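You operate a simulated robot arm through the tools that you are given. There is no shell and no other tool. Be economical: measure what you need, move in short steps, check, and stop when the job is done.

You run a simulated robot arm. Do the job below in one go: nothing can be reset, and whatever is moved stays where it is left.

JOB
Seat the green-ring cup in bore two, set the block to eighty and stir the powder in once it steams.
Fine: stir till no grit shows; rod back in its block.

It is judged by the outcome, as a careful person would: the job done as asked, and still so three seconds after it is handed in. It fails if anything else is knocked over, pushed out of place, dropped, spilled or broken.

ROBOT AND FRAMES
A 7-joint arm with a two-finger parallel gripper, fixed in place. Base frame: the origin is at the foot of the arm, x ahead of it, y to its left, z up; the work surface is at about z = 900. Units: mm, degrees, N and s.
With the tool pointing down near the work surface it reaches from about 300 to 680 mm from the base axis. Its first joint turns from -66.0 to 66.0 degrees. Payload 1.57 kg.
The TCP is the grasp point between the finger pads, 30 mm short of the fingertips. In the tool frame z runs along the fingers and y along their closing line. Largest opening 110 mm; finger width 24, thickness 12; the body of the gripper, 48 by 112 mm, starts 78 mm behind the TCP.
Orientation is that of the tool frame in the base frame, as a unit quaternion [w, x, y, z]. With the fingers straight down and closing along the base's y, the tool's x points along the base's -x, its y along +y and its z along -z.

CONTROLS
- The arm moves only by the tool apply_moves. Its argument "commands" is a list of rows, each a list of 7 numbers: the shift along the tool's x, y, z in mm, then the turn, a rotation vector about the tool's x, y, z in degrees, then the opening, from 0 (shut) to 1 (fully open). In form: [[dx, dy, dz, rx, ry, rz, jaw], ...]. A call has 1 to 8 rows; each row shifts and turns the commanded pose from where the row before left it, along the tool's axes as they then stand. Rows are played at 5 a second. More than 50 mm and 8.6 degrees between two rows, or a gripper value outside its range, and nothing of the call is played. Where a pose cannot be reached the arm comes as near as it can. A force on the tool above 90 N (or 10 N above the force at the start of the call, whichever is more), or a blocked arm, ends the call early, and 0.2 s more pass. Each finger travels about 108 mm/s and halts on what it meets, pressing with about 40 N; the grip force reading is that of the motor and also rises with nothing between the fingers. The clock runs only during rows and for 0.2 s after the last one: add rows that do not move to give the fingers time. It gives the time, the measured TCP pose, the force on the tool (base axes), the opening and the grip force at its end, in the units of the frame above (readings bear some noise), and new pictures: "views" is both (left out), scene, wrist or none.
- Cameras (640 x 400 px; columns grow to the right, rows downward): "scene" is fixed at [158.5, -381.9, 1426.3]; the picture's right is [0.84, -0.54, 0.00], its down [-0.20, -0.31, -0.93] and it looks along [0.50, 0.79, -0.36] (base axes); focal length 265 px, centre (320, 200). "wrist" rides on the gripper at [-36, 0, -80] in the tool frame; the picture's right is [0.00, -1.00, 0.00], its down [0.97, 0.00, -0.24] and it looks along [0.24, 0.00, 0.97] (tool axes); focal length 218 px, centre (320, 200). There is no depth. A picture from a camera that has moved, and an enlarged one, comes with that camera's place and axes in the base frame and with its lens.
- zoom(camera, box): a new picture of the part [left, top, right, bottom] of that camera's present view, enlarged. The clock stands still meanwhile.
- finish_job(): hands the job in; it is judged then, once.

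Work in short steps. Places have to be worked out from the pictures, the camera data and where the tool is seen: move nearer, look again, correct. Check each grasp and each placing, and mend what went wrong. You have 120 turns and 150 pictures in all, those below and enlarged ones among them. Open the gripper and draw the arm clear of the work before you hand the job in, unless the task says otherwise; then end with one line.

The tools are called as a command line: name --pt "numbers of a row" for each row, then --argument value for the rest, lists and objects as JSON in quotes. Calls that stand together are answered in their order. apply_moves: Moves the arm, as the interface text tells. Its arguments: {"type":"object","properties":{"commands":{"type":"array","items":{"type":"array","items":{"type":"number"}}},"views":{"type":"string","enum":["both","scene","wrist","none"]}},"required":["commands"]} The other tools are called the same way: zoom (camera, box) takes an enlarged picture of a part of a camera's view; finish_job () hands the job in.

At the start:

```text
clock: 0.0
tcp_pos: [340.2, 118.0, 1328.5]
tool_rot: [0.0, 0.0, 1.0, 0.0]
wrist_force: [-0.5, 0.6, -0.4]
gripper_width: 109.7
grasp_force: 0.1
```

scene: 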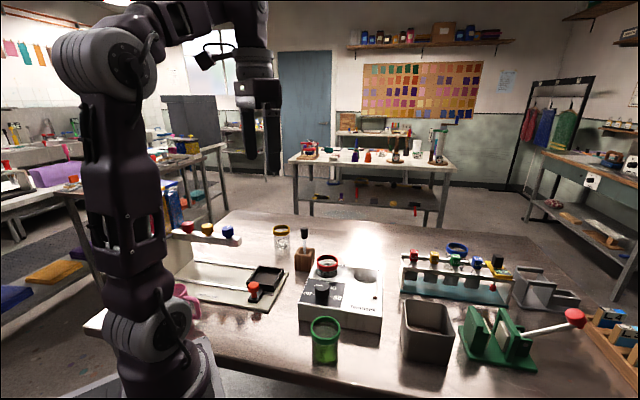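
wrist: 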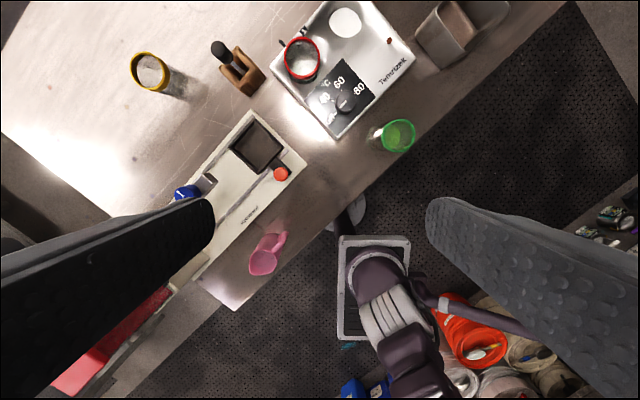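

The scene shows a heater block with a dial, a red-ring cup near one bore, a green-ring cup, and a rod in a wooden block. I zoom in for detail.

zoom --camera "scene" --box '[230, 210, 410, 370]'

zoom --camera "wrist" --box '[190, 0, 430, 150]'

zoom --camera "scene" --box '[380, 220, 640, 390]'

```text
2.50 times, centred on (320, 290) of scene
camera zoom: at [158.5, -381.9, 1426.3], right [0.84, -0.54, 0.0], down [-0.2, -0.31, -0.93], along [0.5, 0.79, -0.36], focal length 663 px, centre (320, -25)
```

zoom: 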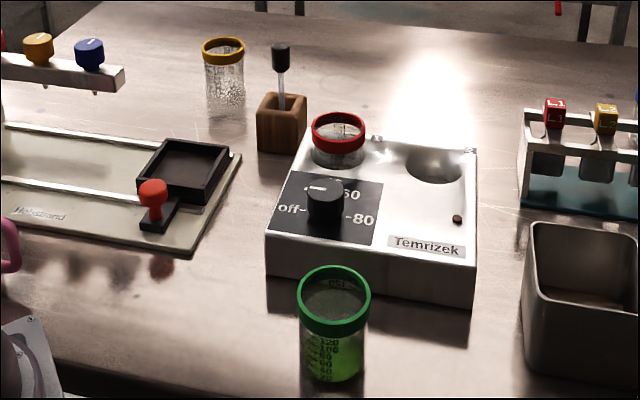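

```text
2.67 times, centred on (310, 75) of wrist
camera zoom: at [376.9, 117.1, 1408.4], right [0.0, -1.0, 0.0], down [-0.97, 0.0, 0.24], along [-0.24, 0.0, -0.97], focal length 582 px, centre (347, 533)
```

zoom: 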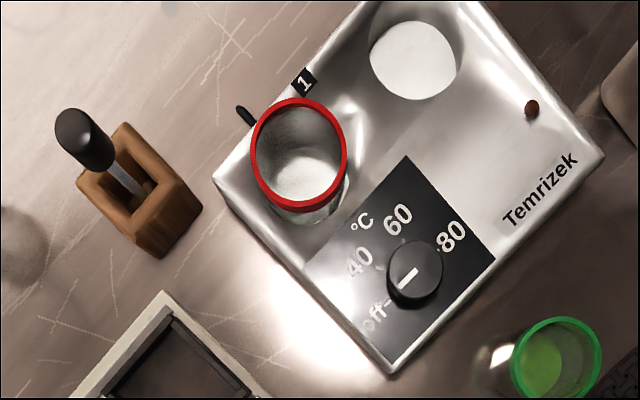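

```text
2.35 times, centred on (510, 305) of scene
camera zoom: at [158.5, -381.9, 1426.3], right [0.84, -0.54, 0.0], down [-0.2, -0.31, -0.93], along [0.5, 0.79, -0.36], focal length 624 px, centre (-127, -47)
```

zoom: 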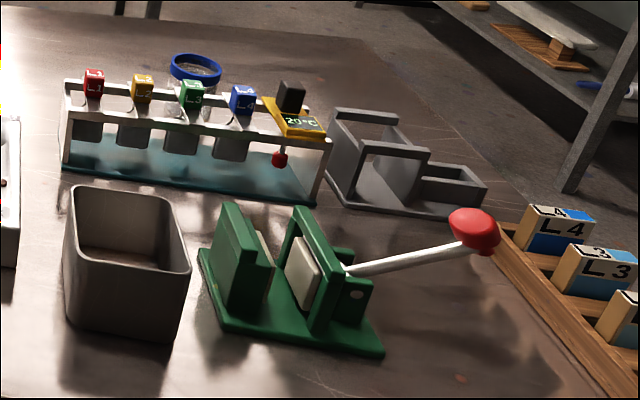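

Rough triangulation: bore 2 ≈ (587,72), block top z≈965; knob ≈ (452,72,975); green cup rim ≈ (397,-32,973). I move over the area for a closer look.

apply_moves --pt "-40 -17 30 0 0 0 1" --pt "-40 -17 30 0 0 0 1" --pt "-40 -17 30 0 0 0 1" --pt "-40 -17 30 0 0 0 1" --pt "0 0 0 0 0 0 1" --pt "0 0 0 0 0 0 1" --views "both"

```text
refused: row 1 steps farther than a row can; nothing moved
```

The step was just over 50 mm; I use smaller ones.

apply_moves --pt "-32 -14 24 0 0 0 1" --pt "-32 -14 24 0 0 0 1" --pt "-32 -14 24 0 0 0 1" --pt "-32 -14 24 0 0 0 1" --pt "-32 -12 24 0 0 0 1" --pt "0 0 0 0 0 0 1" --pt "0 0 0 0 0 0 1" --views "wrist"

```text
clock: 1.6
tcp_pos: [501.3, 50.9, 1206.1]
tool_rot: [0.0, 0.001, 1.0, 0.001]
wrist_force: [0.8, 0.1, -0.1]
gripper_width: 109.9
grasp_force: 0.1
camera wrist: at [537.6, 49.4, 1287.6], right [0.0, -1.0, 0.0], down [-0.97, 0.0, 0.24], along [-0.24, 0.0, -0.97], focal length 218 px, centre (320, 200)
```

wrist: 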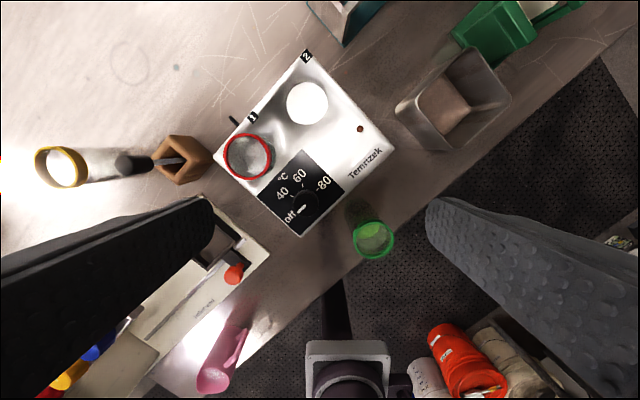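

zoom --camera "wrist" --box '[200, 40, 408, 170]'

zoom --camera "wrist" --box '[250, 150, 410, 270]'

```text
3.08 times, centred on (304, 105) of wrist
camera zoom: at [537.6, 49.4, 1287.6], right [0.0, -1.0, 0.0], down [-0.97, 0.0, 0.24], along [-0.24, 0.0, -0.97], focal length 672 px, centre (369, 492)
```

zoom: 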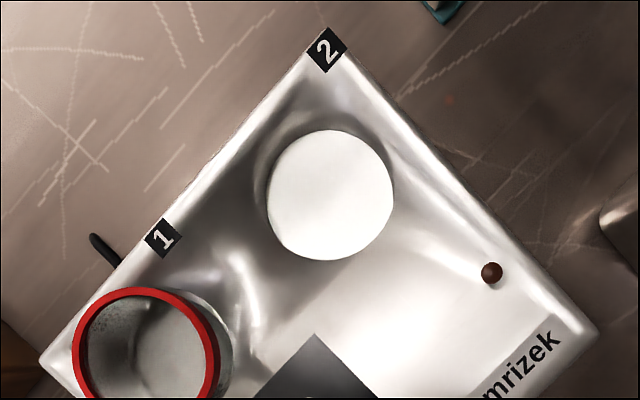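

```text
3.33 times, centred on (330, 210) of wrist
camera zoom: at [537.6, 49.4, 1287.6], right [0.0, -1.0, 0.0], down [-0.97, 0.0, 0.24], along [-0.24, 0.0, -0.97], focal length 728 px, centre (287, 167)
```

zoom: 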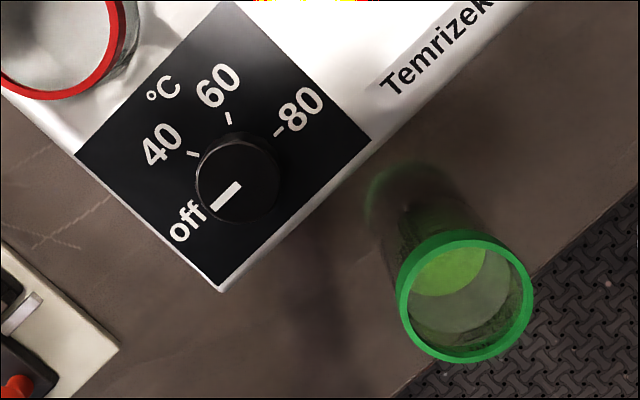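

Dial reads off, pointer lower-left; 80 is ~175° clockwise. I place the green cup axis near (396,-33), rim ~973. I move above it at z 1080 and check.

apply_moves --pt "26.3 -21 31.5 0 0 0 1" --pt "26.3 -21 31.5 0 0 0 1" --pt "26.3 -21 31.5 0 0 0 1" --pt "26.3 -21 31.5 0 0 0 1" --pt "0 0 0 0 0 0 1" --pt "0 0 0 0 0 0 1" --views "both"

```text
clock: 3.0
tcp_pos: [395.5, -34.2, 1082.1]
tool_rot: [0.0, 0.0, 1.0, 0.0]
wrist_force: [-0.3, -0.1, 0.5]
gripper_width: 109.7
grasp_force: 0.1
camera wrist: at [432.0, -34.5, 1161.9], right [0.0, -1.0, 0.0], down [-0.97, 0.0, 0.24], along [-0.24, 0.0, -0.97], focal length 218 px, centre (320, 200)
```

scene: 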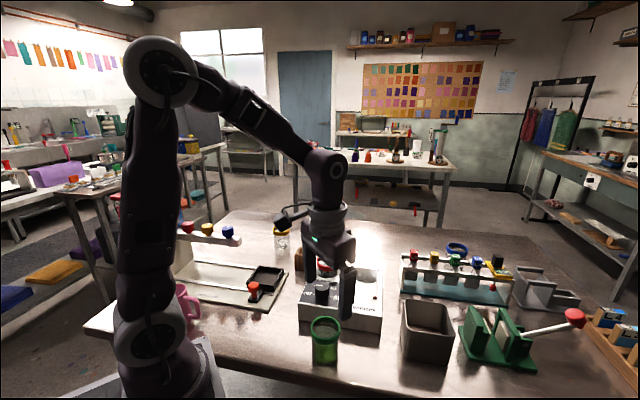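
wrist: 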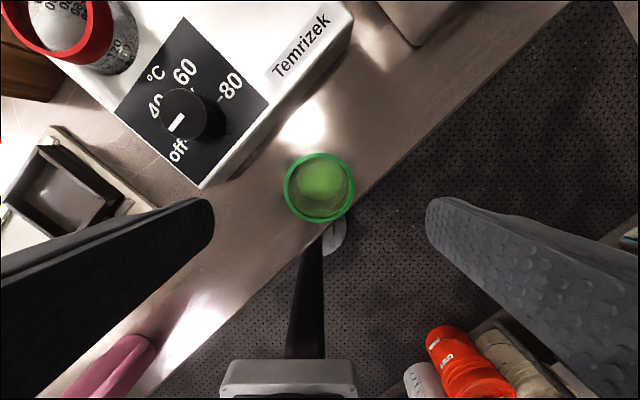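

Cup axis is directly below the TCP (396,-34.5). I descend to z≈988 with the tips about 15 mm below the rim.

apply_moves --pt "0 0 32 0 0 0 1" --pt "0 0 32 0 0 0 1" --pt "0 0 30 0 0 0 1" --pt "0 0 0 0 0 0 1" --pt "0 0 0 0 0 0 1" --views "both"

zoom --camera "scene" --box '[270, 270, 400, 370]'

```text
clock: 4.2
tcp_pos: [396.3, -34.1, 988.1]
tool_rot: [0.0, 0.0, 1.0, -0.001]
wrist_force: [-0.2, -0.5, -0.8]
gripper_width: 110.1
grasp_force: 0.0
camera wrist: at [432.3, -34.5, 1068.7], right [0.0, -1.0, 0.0], down [-0.97, 0.0, 0.24], along [-0.24, 0.0, -0.97], focal length 218 px, centre (320, 200)
```

scene: 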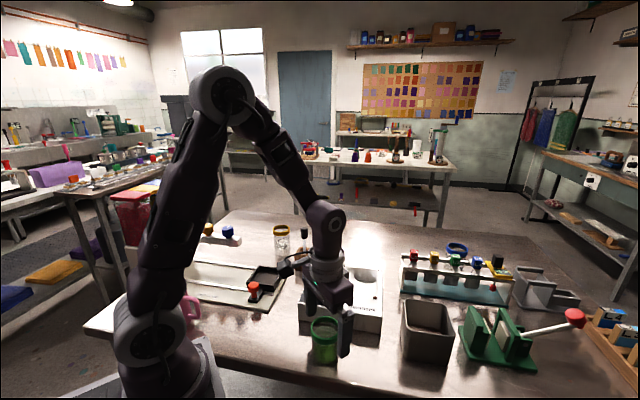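
wrist: 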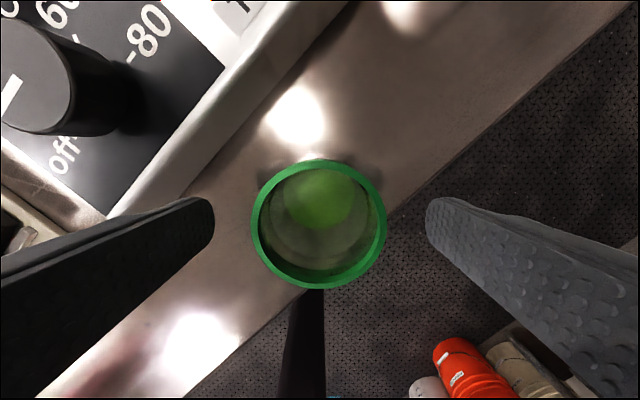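

```text
4.00 times, centred on (335, 320) of scene
camera zoom: at [158.5, -381.9, 1426.3], right [0.84, -0.54, 0.0], down [-0.2, -0.31, -0.93], along [0.5, 0.79, -0.36], focal length 1061 px, centre (260, -280)
```

zoom: 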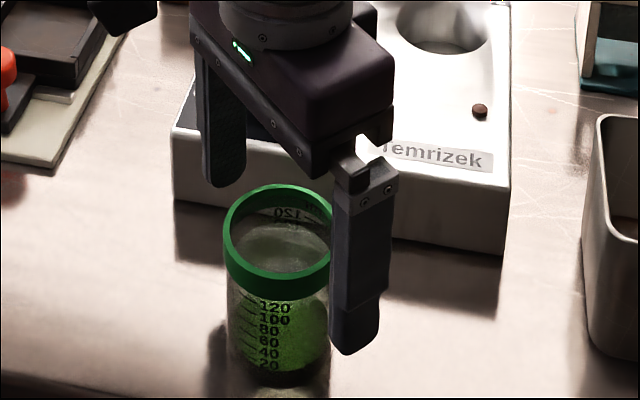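

The rim is at z≈971 and centred. I lower 4 mm more and close on the ring.

apply_moves --pt "0 0 4 0 0 0 1" --pt "0 0 0 0 0 0 0.75" --pt "0 0 0 0 0 0 0.6" --pt "0 0 0 0 0 0 0.4" --pt "0 0 0 0 0 0 0.4" --pt "0 0 0 0 0 0 0.4" --views "wrist"

```text
clock: 5.6
tcp_pos: [395.6, -34.1, 984.4]
tool_rot: [0.0, 0.0, 1.0, -0.001]
wrist_force: [-0.5, 0.0, 0.5]
gripper_width: 58.9
grasp_force: 39.9
camera wrist: at [432.2, -34.8, 1064.5], right [0.0, -1.0, 0.0], down [-0.97, 0.0, 0.24], along [-0.24, 0.0, -0.97], focal length 218 px, centre (320, 200)
```

wrist: 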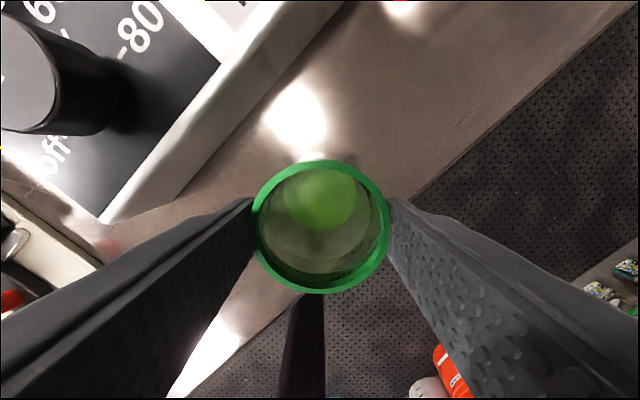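

Gripped at 58.9 mm with 40 N. I lift it 80 mm gently and check.

apply_moves --pt "0 0 -5 0 0 0 0.4" --pt "0 0 -12 0 0 0 0.4" --pt "0 0 -18 0 0 0 0.4" --pt "0 0 -20 0 0 0 0.4" --pt "0 0 -20 0 0 0 0.4" --pt "0 0 -15 0 0 0 0.4" --pt "0 0 -10 0 0 0 0.4" --pt "0 0 0 0 0 0 0.4" --views "scene"

```text
clock: 7.4
tcp_pos: [395.0, -34.2, 1084.5]
tool_rot: [0.0, 0.0, 1.0, 0.0]
wrist_force: [-0.8, 1.2, -2.0]
gripper_width: 58.8
grasp_force: 39.7
```

scene: 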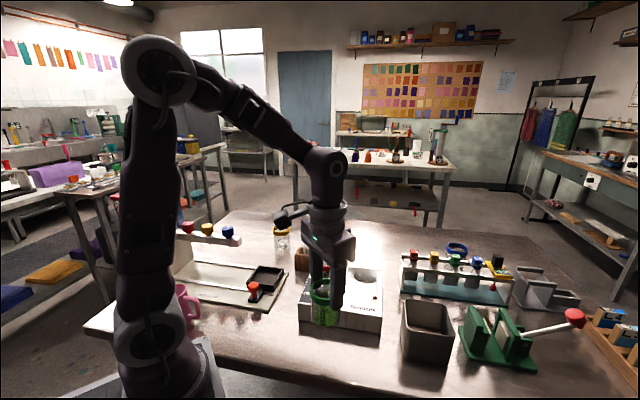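

Cup held; bottom ≈ z 1000. I move to a viewing place short of bore 2 at (540,70), a little higher.

apply_moves --pt "-8 6 -8 0 0 0 0.4" --pt "-20 14 -7 0 0 0 0.4" --pt "-28 20 0 0 0 0 0.4" --pt "-30 22 0 0 0 0 0.4" --pt "-30 21 0 0 0 0 0.4" --pt "-20 14 0 0 0 0 0.4" --pt "-9 7 0 0 0 0 0.4" --pt "0 0 0 0 0 0 0.4" --views "wrist"

```text
clock: 9.2
tcp_pos: [541.0, 70.0, 1099.7]
tool_rot: [-0.001, -0.001, 1.0, 0.0]
wrist_force: [0.6, 1.0, -2.1]
gripper_width: 58.7
grasp_force: 40.4
camera wrist: at [576.4, 69.6, 1179.5], right [0.0, -1.0, 0.0], down [-0.97, 0.0, 0.24], along [-0.24, 0.0, -0.97], focal length 218 px, centre (320, 200)
```

wrist: 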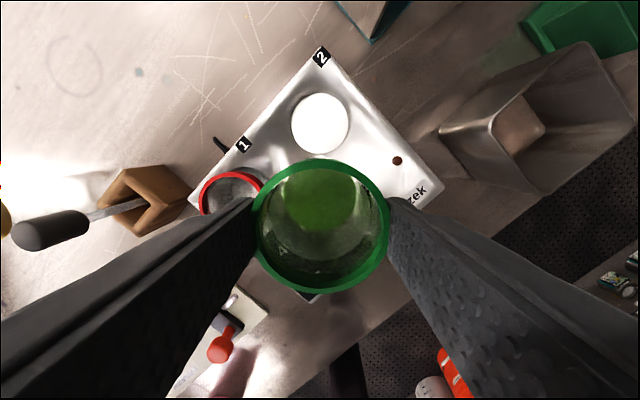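

zoom --camera "wrist" --box '[256, 60, 384, 160]'

zoom --camera "scene" --box '[300, 230, 428, 330]'

```text
4.00 times, centred on (320, 110) of wrist
camera zoom: at [576.4, 69.6, 1179.5], right [0.0, -1.0, 0.0], down [-0.97, 0.0, 0.24], along [-0.24, 0.0, -0.97], focal length 873 px, centre (320, 560)
```

zoom: 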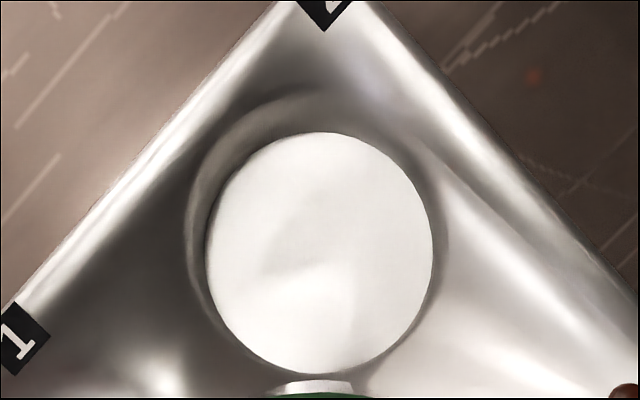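

```text
4.00 times, centred on (364, 280) of scene
camera zoom: at [158.5, -381.8, 1426.3], right [0.84, -0.54, 0.0], down [-0.2, -0.31, -0.93], along [0.5, 0.79, -0.36], focal length 1061 px, centre (144, -120)
```

zoom: 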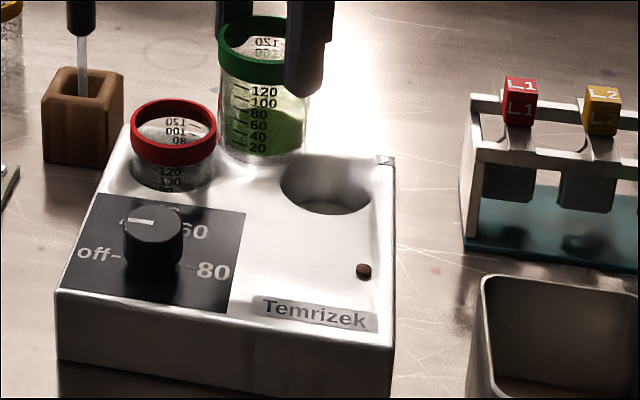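

Refined from the disc and rim: bore 2 axis ≈ (601,70), top z≈963, floor ≈ 920. I move over it and lower until the cup bottom is just above the block.

apply_moves --pt "-10 0 0 0 0 0 0.4" --pt "-20 0 0 0 0 0 0.4" --pt "-20 0 0 0 0 0 0.4" --pt "-11 0 0 0 0 0 0.4" --pt "0 0 15 0 0 0 0.4" --pt "0 0 20 0 0 0 0.4" --pt "0 0 10 0 0 0 0.4" --pt "0 0 0 0 0 0 0.4" --views "both"

zoom --camera "scene" --box '[316, 230, 412, 305]'

```text
clock: 11.0
tcp_pos: [602.4, 69.4, 1054.4]
tool_rot: [0.001, 0.0, 1.0, -0.001]
wrist_force: [0.6, -0.3, -2.2]
gripper_width: 58.8
grasp_force: 39.6
camera wrist: at [637.3, 69.1, 1134.9], right [0.0, -1.0, 0.0], down [-0.97, 0.0, 0.24], along [-0.24, 0.0, -0.97], focal length 218 px, centre (320, 200)
```

scene: 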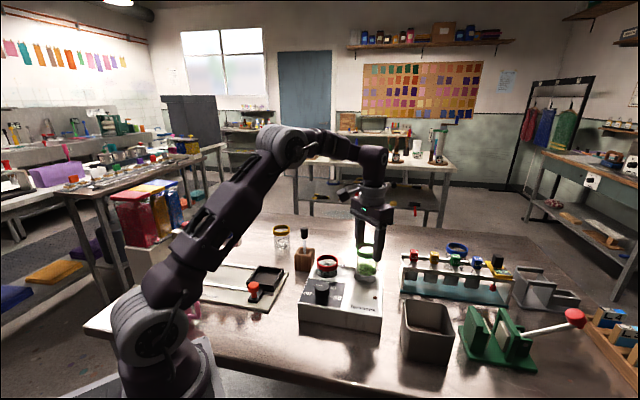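
wrist: 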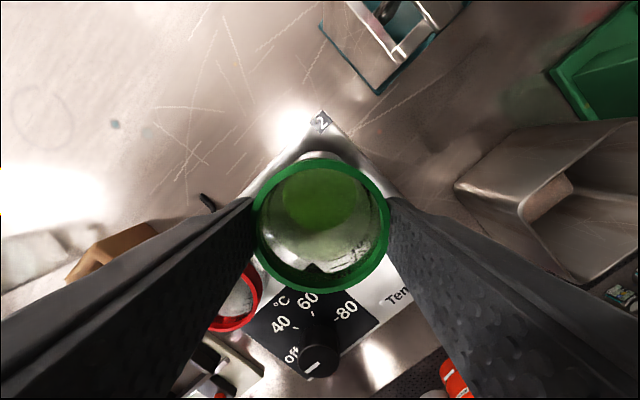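

```text
5.33 times, centred on (364, 268) of scene
camera zoom: at [158.5, -381.9, 1426.3], right [0.84, -0.54, 0.0], down [-0.2, -0.31, -0.93], along [0.5, 0.79, -0.36], focal length 1415 px, centre (85, -160)
```

zoom: 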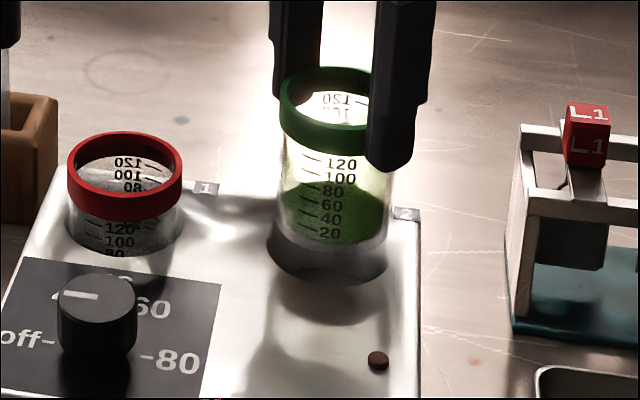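

The scene view suggests the cup may sit a few mm too far right/away of the bore; I zoom tighter.

zoom --camera "scene" --box '[348, 244, 396, 289]'

zoom --camera "wrist" --box '[240, 95, 400, 205]'

```text
8.89 times, centred on (372, 266) of scene
camera zoom: at [158.5, -381.9, 1426.3], right [0.84, -0.54, 0.0], down [-0.2, -0.31, -0.93], along [0.5, 0.79, -0.36], focal length 2359 px, centre (-142, -391)
```

zoom: 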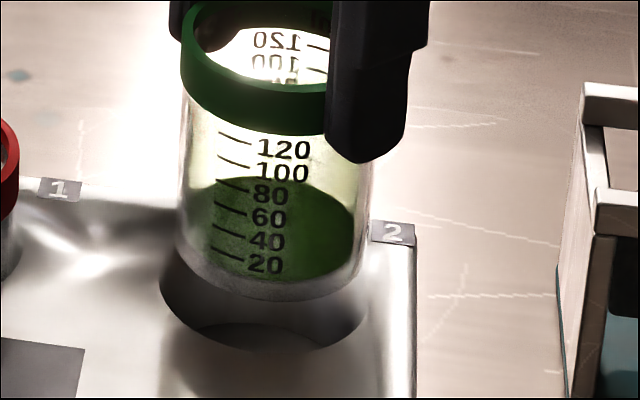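

```text
3.64 times, centred on (320, 150) of wrist
camera zoom: at [637.3, 69.1, 1134.9], right [0.0, -1.0, 0.0], down [-0.97, 0.0, 0.24], along [-0.24, 0.0, -0.97], focal length 794 px, centre (320, 382)
```

zoom: 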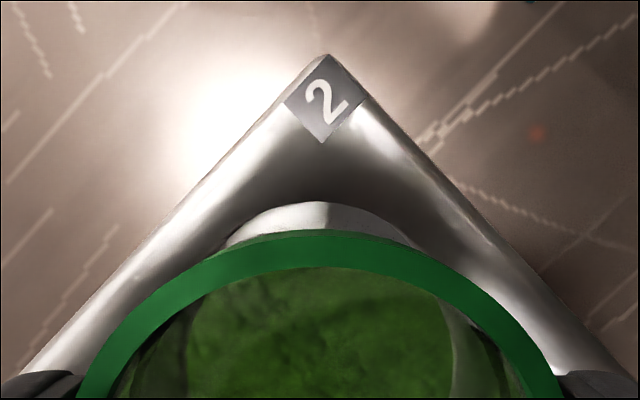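

With block top actually ≈ z 952 both views agree the cup is over the bore centre within ~2 mm. I lower until it's just past the rim and check.

apply_moves --pt "0 0 8 0 0 0 0.4" --pt "0 0 8 0 0 0 0.4" --pt "0 0 6 0 0 0 0.4" --pt "0 0 0 0 0 0 0.4" --views "none"

zoom --camera "scene" --box '[348, 244, 396, 289]'

```text
clock: 12.0
tcp_pos: [601.9, 69.9, 1033.6]
tool_rot: [0.0, -0.002, 1.0, 0.0]
wrist_force: [-0.2, 0.8, -1.7]
gripper_width: 58.4
grasp_force: 39.8
```

```text
8.89 times, centred on (372, 266) of scene
camera zoom: at [158.5, -381.9, 1426.3], right [0.84, -0.54, 0.0], down [-0.2, -0.31, -0.93], along [0.5, 0.79, -0.36], focal length 2359 px, centre (-142, -391)
```

zoom: 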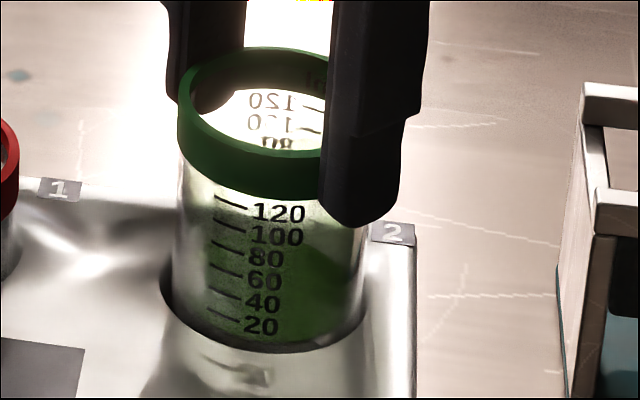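

Cup is entering the bore, slightly right-biased. I nudge ~1 mm and lower further, watching force.

apply_moves --pt "1 0.8 0 0 0 0 0.4" --pt "0 0 6 0 0 0 0.4" --pt "0 0 6 0 0 0 0.4" --pt "0 0 6 0 0 0 0.4" --pt "0 0 4 0 0 0 0.4" --pt "0 0 0 0 0 0 0.4" --views "none"

zoom --camera "scene" --box '[306, 240, 402, 315]'

```text
clock: 13.4
tcp_pos: [602.1, 70.8, 1009.4]
tool_rot: [0.0, 0.0, 1.0, 0.0]
wrist_force: [-1.0, -0.3, -1.9]
gripper_width: 58.6
grasp_force: 40.4
```

```text
5.33 times, centred on (354, 278) of scene
camera zoom: at [158.5, -381.9, 1426.3], right [0.84, -0.54, 0.0], down [-0.2, -0.31, -0.93], along [0.5, 0.79, -0.36], focal length 1415 px, centre (139, -213)
```

zoom: 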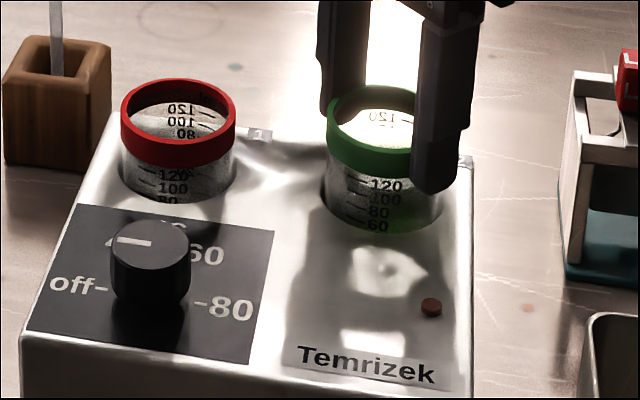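

Red cup sits to the "80" mark; green still ~9 mm high. I lower in small steps, checking force for contact.

apply_moves --pt "0 0 3 0 0 0 0.4" --pt "0 0 3 0 0 0 0.4" --pt "0 0 1 0 0 0 0.4" --pt "0 0 0 0 0 0 0.4" --views "none"

```text
clock: 14.4
tcp_pos: [602.4, 71.1, 1003.2]
tool_rot: [-0.001, 0.001, 1.0, 0.0]
wrist_force: [0.3, -0.2, -3.3]
gripper_width: 58.9
grasp_force: 40.4
```

apply_moves --pt "0 0 1.5 0 0 0 0.4" --pt "0 0 1 0 0 0 0.4" --pt "0 0 0 0 0 0 0.4" --views "none"

zoom --camera "scene" --box '[306, 240, 402, 315]'

```text
clock: 15.2
tcp_pos: [600.1, 69.6, 1000.3]
tool_rot: [-0.001, 0.0, 1.0, -0.001]
wrist_force: [0.1, 0.4, -2.1]
gripper_width: 58.7
grasp_force: 40.0
```

```text
5.33 times, centred on (354, 278) of scene
camera zoom: at [158.5, -381.9, 1426.3], right [0.84, -0.54, 0.0], down [-0.2, -0.31, -0.93], along [0.5, 0.79, -0.36], focal length 1415 px, centre (139, -213)
```

zoom: 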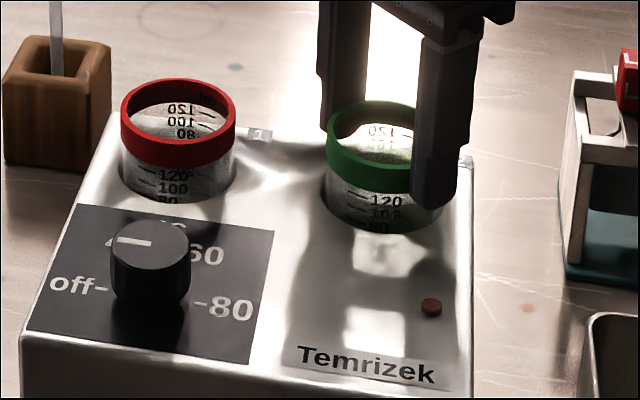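

Nearly level with the red cup. A further couple of 1 mm steps to feel the floor.

apply_moves --pt "0 0 1 0 0 0 0.4" --pt "0 0 1 0 0 0 0.4" --pt "0 0 0 0 0 0 0.4" --views "none"

```text
clock: 16.0
tcp_pos: [601.8, 69.7, 998.6]
tool_rot: [0.001, 0.0, 1.0, 0.0]
wrist_force: [0.1, 0.1, -2.1]
gripper_width: 58.7
grasp_force: 40.7
```

apply_moves --pt "0 0 1.2 0 0 0 0.4" --pt "0 0 1.2 0 0 0 0.4" --pt "0 0 0 0 0 0 0.4" --views "none"

zoom --camera "scene" --box '[306, 240, 402, 315]'

```text
clock: 16.8
tcp_pos: [601.6, 69.5, 996.9]
tool_rot: [0.002, 0.0, 1.0, -0.001]
wrist_force: [-1.3, 0.4, 20.0]
gripper_width: 58.4
grasp_force: 40.0
```

```text
5.33 times, centred on (354, 278) of scene
camera zoom: at [158.1, -381.9, 1426.3], right [0.84, -0.54, 0.0], down [-0.2, -0.31, -0.93], along [0.5, 0.79, -0.36], focal length 1415 px, centre (139, -213)
```

zoom: 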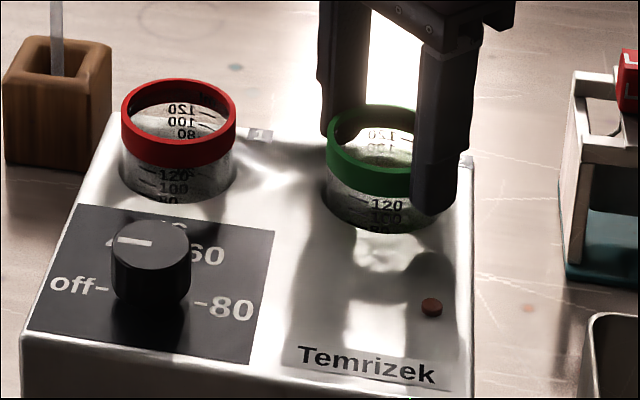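

Force rose to 20 N: the cup is on the bore floor. I ease off 1 mm, open, and rise.

apply_moves --pt "0 0 -1 0 0 0 0.45" --pt "0 0 0 0 0 0 0.7" --pt "0 0 0 0 0 0 0.8" --pt "0 0 0 0 0 0 0.8" --pt "0 0 -20 0 0 0 0.8" --pt "0 0 -40 0 0 0 0.8" --pt "0 0 -40 0 0 0 0.8" --pt "0 0 0 0 0 0 0.8" --views "wrist"

zoom --camera "scene" --box '[306, 240, 402, 315]'

```text
clock: 18.6
tcp_pos: [599.5, 70.5, 1097.9]
tool_rot: [0.0, -0.001, 1.0, 0.0]
wrist_force: [0.2, 0.2, -0.6]
gripper_width: 88.0
grasp_force: 0.0
camera wrist: at [636.6, 70.7, 1178.3], right [0.0, -1.0, 0.0], down [-0.97, 0.0, 0.24], along [-0.24, 0.0, -0.97], focal length 218 px, centre (320, 200)
```

wrist: 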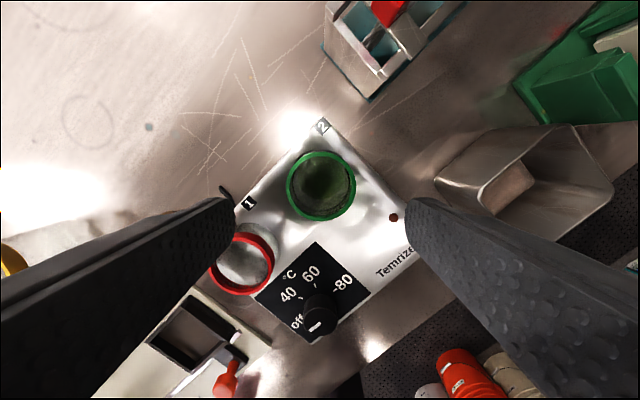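

```text
5.33 times, centred on (354, 278) of scene
camera zoom: at [158.5, -381.9, 1426.3], right [0.84, -0.54, 0.0], down [-0.2, -0.31, -0.93], along [0.5, 0.79, -0.36], focal length 1415 px, centre (139, -213)
```

zoom: 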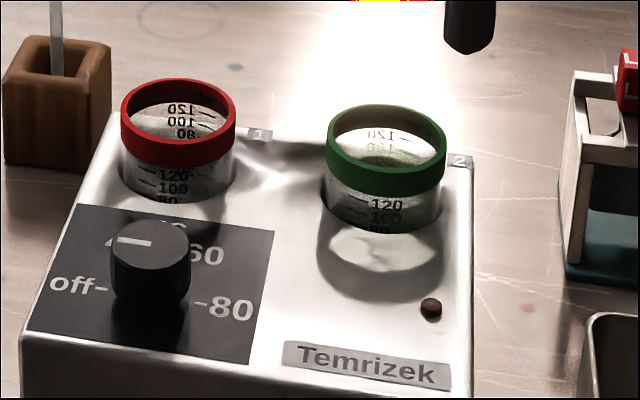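

Cup seated level with the red one. Next the knob: I move above it at about (452,72).

apply_moves --pt "40 0 0 0 0 0 0.8" --pt "40 0 0 0 0 0 0.8" --pt "40 0 0 0 0 0 0.8" --pt "28 1 0 0 0 0 0.8" --pt "0 0 0 0 0 0 0.8" --pt "0 0 0 0 0 0 0.8" --views "none"

zoom --camera "wrist" --box '[240, 140, 400, 240]'

```text
clock: 20.0
tcp_pos: [453.1, 71.1, 1097.5]
tool_rot: [0.001, 0.0, 1.0, 0.001]
wrist_force: [-1.1, 0.3, -0.3]
gripper_width: 87.5
grasp_force: 0.0
```

```text
4.00 times, centred on (320, 190) of wrist
camera zoom: at [488.0, 71.2, 1177.7], right [0.0, -1.0, 0.0], down [-0.97, 0.0, 0.24], along [-0.24, 0.0, -0.97], focal length 873 px, centre (320, 240)
```

zoom: 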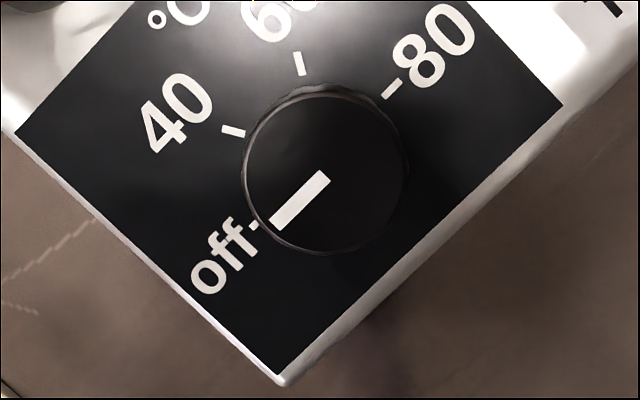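

Knob axis ≈ (454.2,70.5), diameter ≈ 37, and off→80 is 180° clockwise. I pre-turn the tool 90° counter-clockwise so the turn fits in one sweep.

apply_moves --pt "-1.1 -0.6 0 0 0 -8.5 0.7" --pt "0 0 0 0 0 -8.5 0.7" --pt "0 0 0 0 0 -8.5 0.7" --pt "0 0 0 0 0 -8.5 0.7" --pt "0 0 0 0 0 -8.5 0.7" --pt "0 0 0 0 0 -8.5 0.7" --pt "0 0 0 0 0 -8.5 0.7" --pt "0 0 0 0 0 -8.5 0.7" --views "none"

apply_moves --pt "0 0 0 0 0 -8 0.7" --pt "0 0 0 0 0 -8 0.7" --pt "0 0 0 0 0 -6 0.7" --pt "0 0 0 0 0 0 0.7" --pt "0 0 0 0 0 0 0.7" --views "wrist"

```text
clock: 21.8
tcp_pos: [453.0, 69.9, 1096.7]
tool_rot: [0.001, -0.561, 0.828, 0.0]
wrist_force: [-0.1, 0.6, 0.0]
gripper_width: 77.1
grasp_force: 0.1
```

```text
clock: 23.0
tcp_pos: [454.1, 70.3, 1098.6]
tool_rot: [0.0, 0.707, -0.707, 0.002]
wrist_force: [0.0, 0.2, 0.3]
gripper_width: 77.0
grasp_force: 0.0
camera wrist: at [453.9, 106.0, 1177.6], right [1.0, 0.0, 0.0], down [0.0, -0.97, 0.24], along [0.0, -0.24, -0.97], focal length 218 px, centre (320, 200)
```

wrist: 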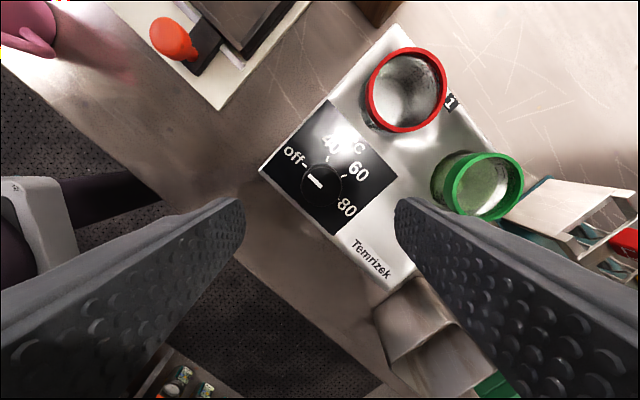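

Turn achieved; knob centred. Descend to z≈988 around the knob.

apply_moves --pt "0 0 35 0 0 0 0.7" --pt "0 0 35 0 0 0 0.7" --pt "0 0 30 0 0 0 0.7" --pt "0 0 10 0 0 0 0.7" --pt "0 0 0 0 0 0 0.7" --views "wrist"

zoom --camera "scene" --box '[270, 240, 398, 340]'

```text
clock: 24.2
tcp_pos: [455.5, 71.1, 986.4]
tool_rot: [0.0, 0.707, -0.707, 0.0]
wrist_force: [0.3, -1.0, 0.6]
gripper_width: 76.9
grasp_force: 0.1
camera wrist: at [454.2, 105.7, 1067.3], right [1.0, 0.0, 0.0], down [0.0, -0.97, 0.24], along [0.0, -0.24, -0.97], focal length 218 px, centre (320, 200)
```

wrist: 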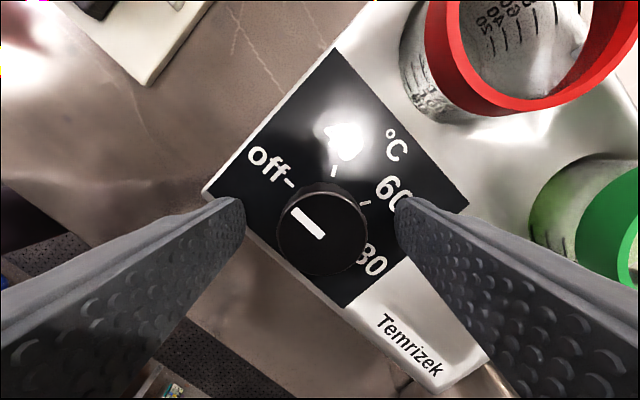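

```text
4.00 times, centred on (334, 290) of scene
camera zoom: at [158.5, -381.9, 1426.3], right [0.84, -0.54, 0.0], down [-0.2, -0.31, -0.93], along [0.5, 0.79, -0.36], focal length 1061 px, centre (264, -160)
```

zoom: 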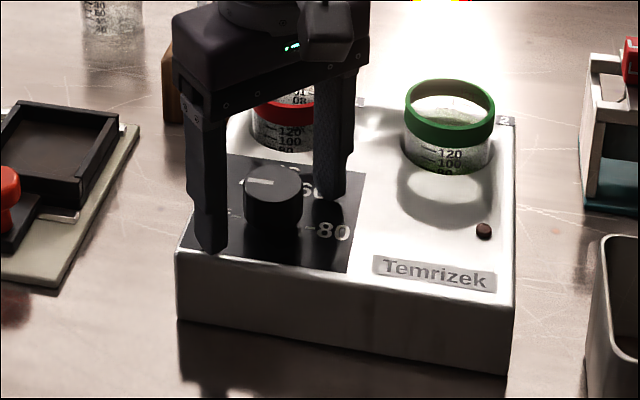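

Knob is centred between the fingers, its top near z 984. I close on it.

apply_moves --pt "0 0 0 0 0 0 0.5" --pt "0 0 0 0 0 0 0.3" --pt "0 0 0 0 0 0 0.25" --pt "0 0 0 0 0 0 0.25" --pt "0 0 0 0 0 0 0.25" --views "wrist"

```text
clock: 25.4
tcp_pos: [456.1, 70.7, 987.7]
tool_rot: [-0.001, 0.707, -0.707, 0.0]
wrist_force: [13.4, -0.7, -4.4]
gripper_width: 37.2
grasp_force: 43.4
camera wrist: at [455.0, 105.7, 1067.6], right [1.0, 0.0, 0.0], down [0.0, -0.97, 0.24], along [0.0, -0.24, -0.97], focal length 218 px, centre (320, 200)
```

wrist: 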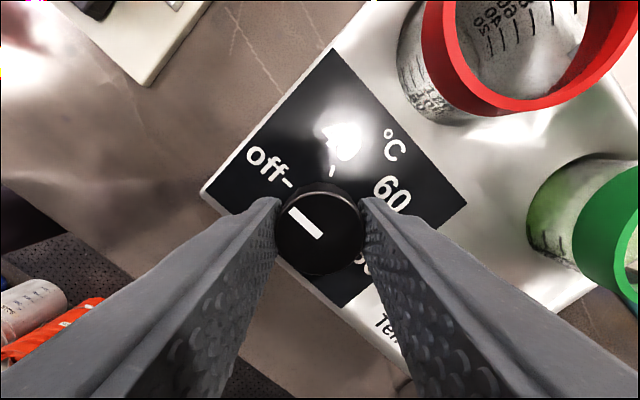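

37.2 mm grip on the knob with 13 N side load; I shift 1.5 mm toward +x to relieve it.

apply_moves --pt "0 -1.5 0 0 0 0 0.25" --pt "0 0 0 0 0 0 0.25" --views "none"

```text
clock: 26.0
tcp_pos: [455.1, 69.7, 988.0]
tool_rot: [0.001, 0.707, -0.707, -0.001]
wrist_force: [-0.9, -0.4, 4.4]
gripper_width: 37.4
grasp_force: 43.8
```

Load relieved. I turn clockwise 40° first and see how the force and knob respond.

apply_moves --pt "0 0 0 0 0 8 0.25" --pt "0 0 0 0 0 8 0.25" --pt "0 0 0 0 0 8 0.25" --pt "0 0 0 0 0 8 0.25" --pt "0 0 0 0 0 8 0.25" --pt "0 0 0 0 0 0 0.25" --views "wrist"

```text
clock: 27.4
tcp_pos: [455.8, 69.2, 987.4]
tool_rot: [0.0, -0.422, 0.907, -0.001]
wrist_force: [-4.1, -1.4, 12.3]
gripper_width: 37.1
grasp_force: 43.8
camera wrist: at [478.2, 97.4, 1067.6], right [0.77, -0.64, 0.0], down [-0.62, -0.74, 0.24], along [-0.15, -0.18, -0.97], focal length 218 px, centre (320, 200)
```

wrist: 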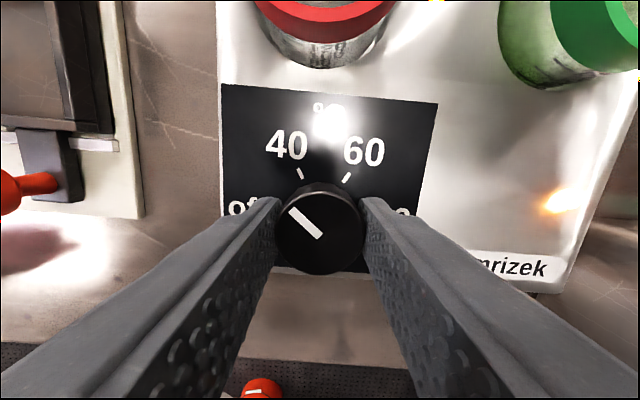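

The knob turns with the gripper and the lamp lights. Continue clockwise.

apply_moves --pt "0 0 0 0 0 8 0.25" --pt "0 0 0 0 0 8 0.25" --pt "0 0 0 0 0 8 0.25" --pt "0 0 0 0 0 8 0.25" --pt "0 0 0 0 0 8 0.25" --pt "0 0 0 0 0 8 0.25" --pt "0 0 0 0 0 8 0.25" --pt "0 0 0 0 0 0 0.25" --views "wrist"

```text
clock: 29.2
tcp_pos: [454.9, 70.0, 987.1]
tool_rot: [0.0, 0.054, 0.999, -0.001]
wrist_force: [-7.7, -3.1, 18.3]
gripper_width: 37.2
grasp_force: 43.6
camera wrist: at [490.6, 66.3, 1067.6], right [-0.11, -0.99, 0.0], down [-0.97, 0.1, 0.24], along [-0.24, 0.03, -0.97], focal length 218 px, centre (320, 200)
```

wrist: 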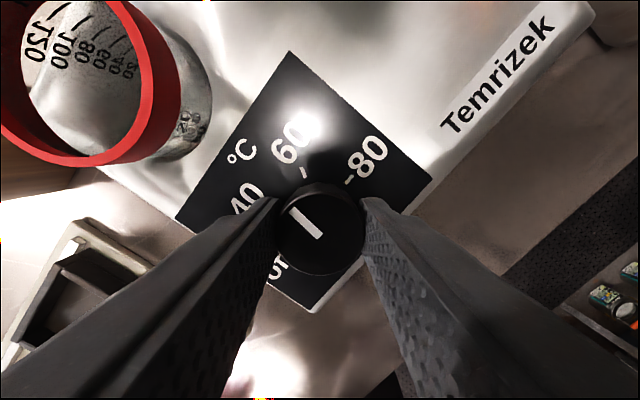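

Knob now past 60°-ish mark between 40 and 60; small side load, which I relieve while continuing.

apply_moves --pt "0.8 0 -0.5 0 0 8 0.25" --pt "0 0 0 0 0 8 0.25" --pt "0 0 0 0 0 8 0.25" --pt "0 0 0 0 0 8 0.25" --pt "0 0 0 0 0 8 0.25" --pt "0 0 0 0 0 8 0.25" --pt "0 0 0 0 0 8 0.25" --pt "0 0 0 0 0 0 0.25" --views "wrist"

```text
clock: 31.0
tcp_pos: [454.8, 71.3, 987.5]
tool_rot: [0.0, 0.516, 0.857, 0.0]
wrist_force: [11.2, 1.2, -21.9]
gripper_width: 37.2
grasp_force: 43.3
camera wrist: at [471.9, 38.6, 1067.6], right [-0.88, -0.47, 0.0], down [-0.45, 0.86, 0.24], along [-0.11, 0.21, -0.97], focal length 218 px, centre (320, 200)
```

wrist: 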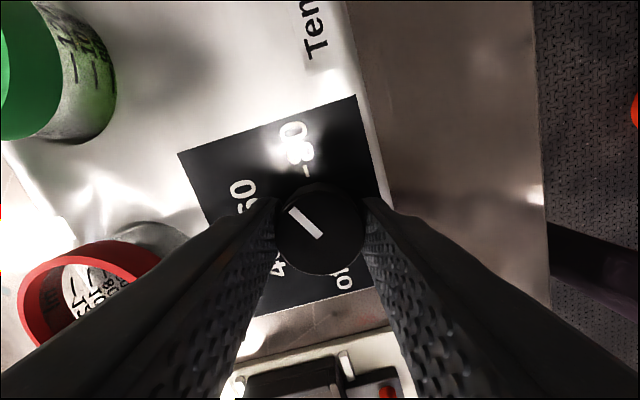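

About 28° to go to 80; finish the turn with a slight load relief.

apply_moves --pt "0 0.5 0.4 0 0 7 0.25" --pt "0 0 0 0 0 7 0.25" --pt "0 0 0 0 0 7 0.25" --pt "0 0 0 0 0 7 0.25" --pt "0 0 0 0 0 0 0.25" --views "none"

zoom --camera "wrist" --box '[240, 120, 400, 290]'

```text
clock: 32.2
tcp_pos: [455.4, 70.6, 987.3]
tool_rot: [0.0, 0.707, 0.707, 0.0]
wrist_force: [7.4, -2.6, 4.9]
gripper_width: 37.3
grasp_force: 43.4
```

```text
2.35 times, centred on (320, 205) of wrist
camera zoom: at [455.2, 34.5, 1067.7], right [-1.0, 0.0, 0.0], down [0.0, 0.97, 0.24], along [0.0, 0.24, -0.97], focal length 514 px, centre (320, 188)
```

zoom: 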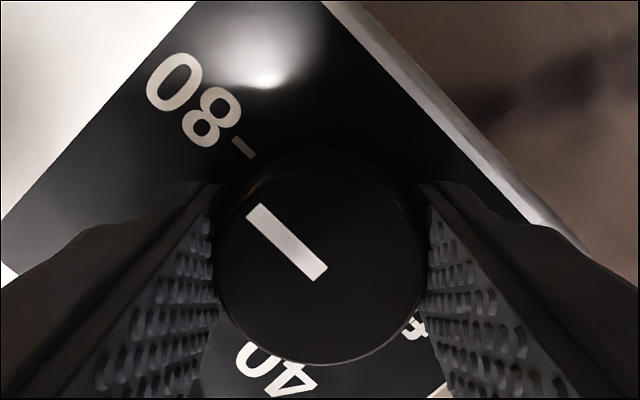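

Pointer lines up with the 80 tick. I release and rise, then view.

apply_moves --pt "0 0 0 0 0 0 0.35" --pt "0 0 0 0 0 0 0.6" --pt "0 0 0 0 0 0 0.6" --pt "0 0 -40 0 0 0 0.6" --pt "0 0 -40 0 0 0 0.6" --pt "0 0 -40 0 0 0 0.6" --pt "0 0 0 0 0 0 0.6" --pt "0 0 0 0 0 0 0.6" --views "both"

zoom --camera "scene" --box '[270, 220, 398, 320]'

```text
clock: 34.0
tcp_pos: [455.4, 70.8, 1107.2]
tool_rot: [0.0, 0.707, 0.707, 0.001]
wrist_force: [0.1, -0.2, 0.6]
gripper_width: 65.8
grasp_force: 0.0
camera wrist: at [454.9, 34.8, 1187.1], right [-1.0, 0.0, 0.0], down [0.0, 0.97, 0.24], along [0.0, 0.24, -0.97], focal length 218 px, centre (320, 200)
```

scene: 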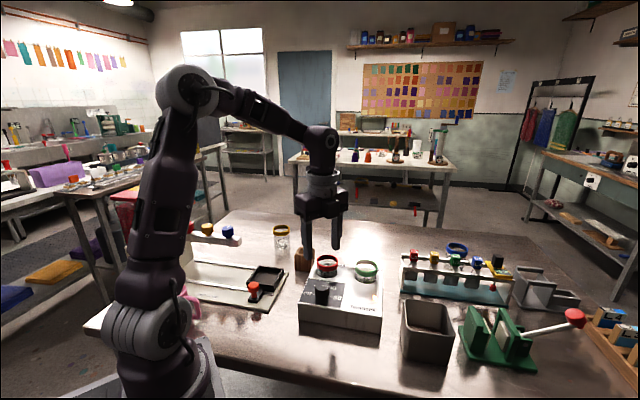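
wrist: 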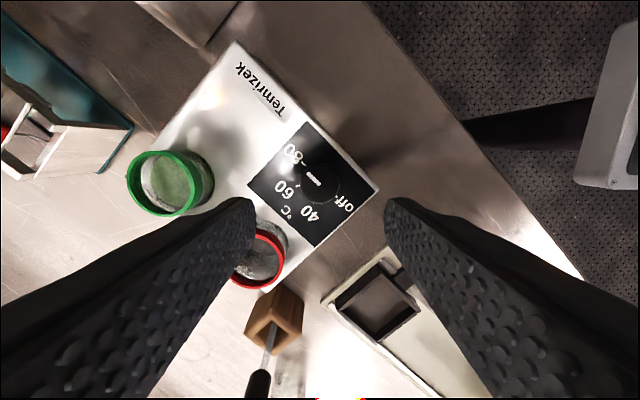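

```text
4.00 times, centred on (334, 270) of scene
camera zoom: at [158.5, -381.9, 1426.3], right [0.84, -0.54, 0.0], down [-0.2, -0.31, -0.93], along [0.5, 0.79, -0.36], focal length 1061 px, centre (264, -80)
```

zoom: 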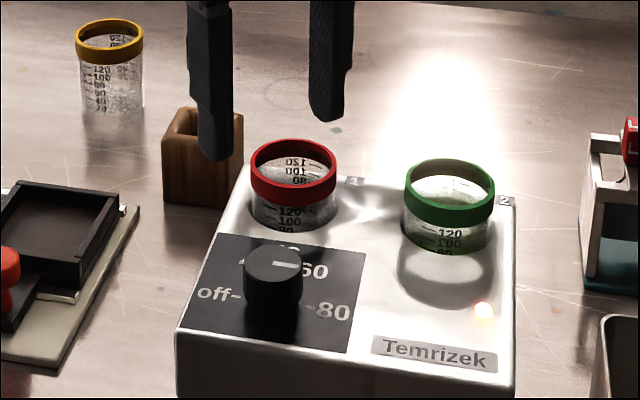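

Dial at 80, lamp on. While it heats I turn the tool back and go to look at the rod in its wooden block near (517,266).

apply_moves --pt "0 0 -10 0 0 -8.5 0.6" --pt "0 0 -10 0 0 -8.5 0.6" --pt "0 0 -10 0 0 -8.5 0.6" --pt "0 0 -10 0 0 -8.5 0.6" --pt "0 0 -10 0 0 -8.5 0.6" --pt "0 0 -10 0 0 -8.5 0.6" --pt "0 0 -10 0 0 -8.5 0.6" --pt "0 0 0 0 0 -8.5 0.6" --views "none"

apply_moves --pt "0 0 0 0 0 -8 0.6" --pt "0 0 0 0 0 -8 0.6" --pt "0 0 0 0 0 -6 0.6" --pt "0 45 0 0 0 0 0.6" --pt "0 45 0 0 0 0 0.6" --pt "-5 45 0 0 0 0 0.6" --pt "-5 45 0 0 0 0 0.6" --pt "0 0 0 0 0 0 0.6" --views "wrist"

zoom --camera "scene" --box '[260, 215, 388, 315]'

```text
clock: 35.8
tcp_pos: [454.8, 70.7, 1177.3]
tool_rot: [0.0, 0.189, 0.982, 0.001]
wrist_force: [-0.6, -0.1, 0.9]
gripper_width: 65.9
grasp_force: 0.2
```

```text
clock: 37.6
tcp_pos: [466.7, 252.2, 1176.5]
tool_rot: [0.0, 0.0, 1.0, -0.001]
wrist_force: [-0.2, -0.8, -1.1]
gripper_width: 65.9
grasp_force: 0.0
camera wrist: at [502.2, 251.3, 1257.1], right [0.0, -1.0, 0.0], down [-0.97, 0.0, 0.24], along [-0.24, 0.0, -0.97], focal length 218 px, centre (320, 200)
```

wrist: 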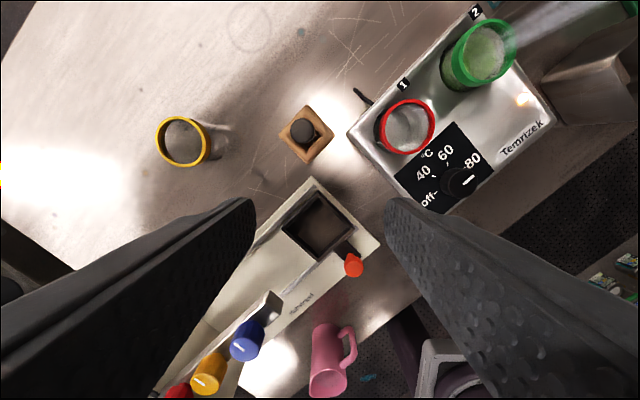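

```text
4.00 times, centred on (324, 265) of scene
camera zoom: at [158.5, -381.8, 1426.3], right [0.84, -0.54, 0.0], down [-0.2, -0.31, -0.93], along [0.5, 0.79, -0.36], focal length 1061 px, centre (304, -60)
```

zoom: 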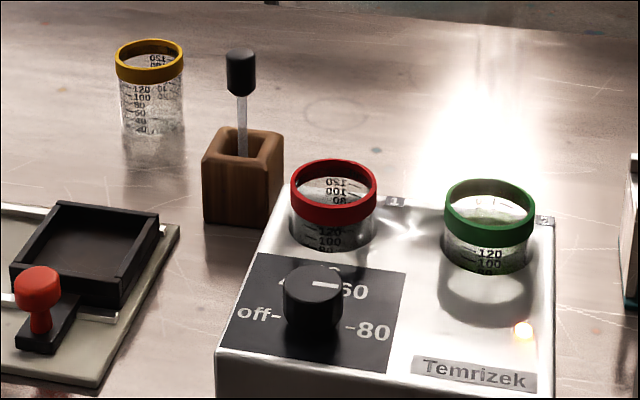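

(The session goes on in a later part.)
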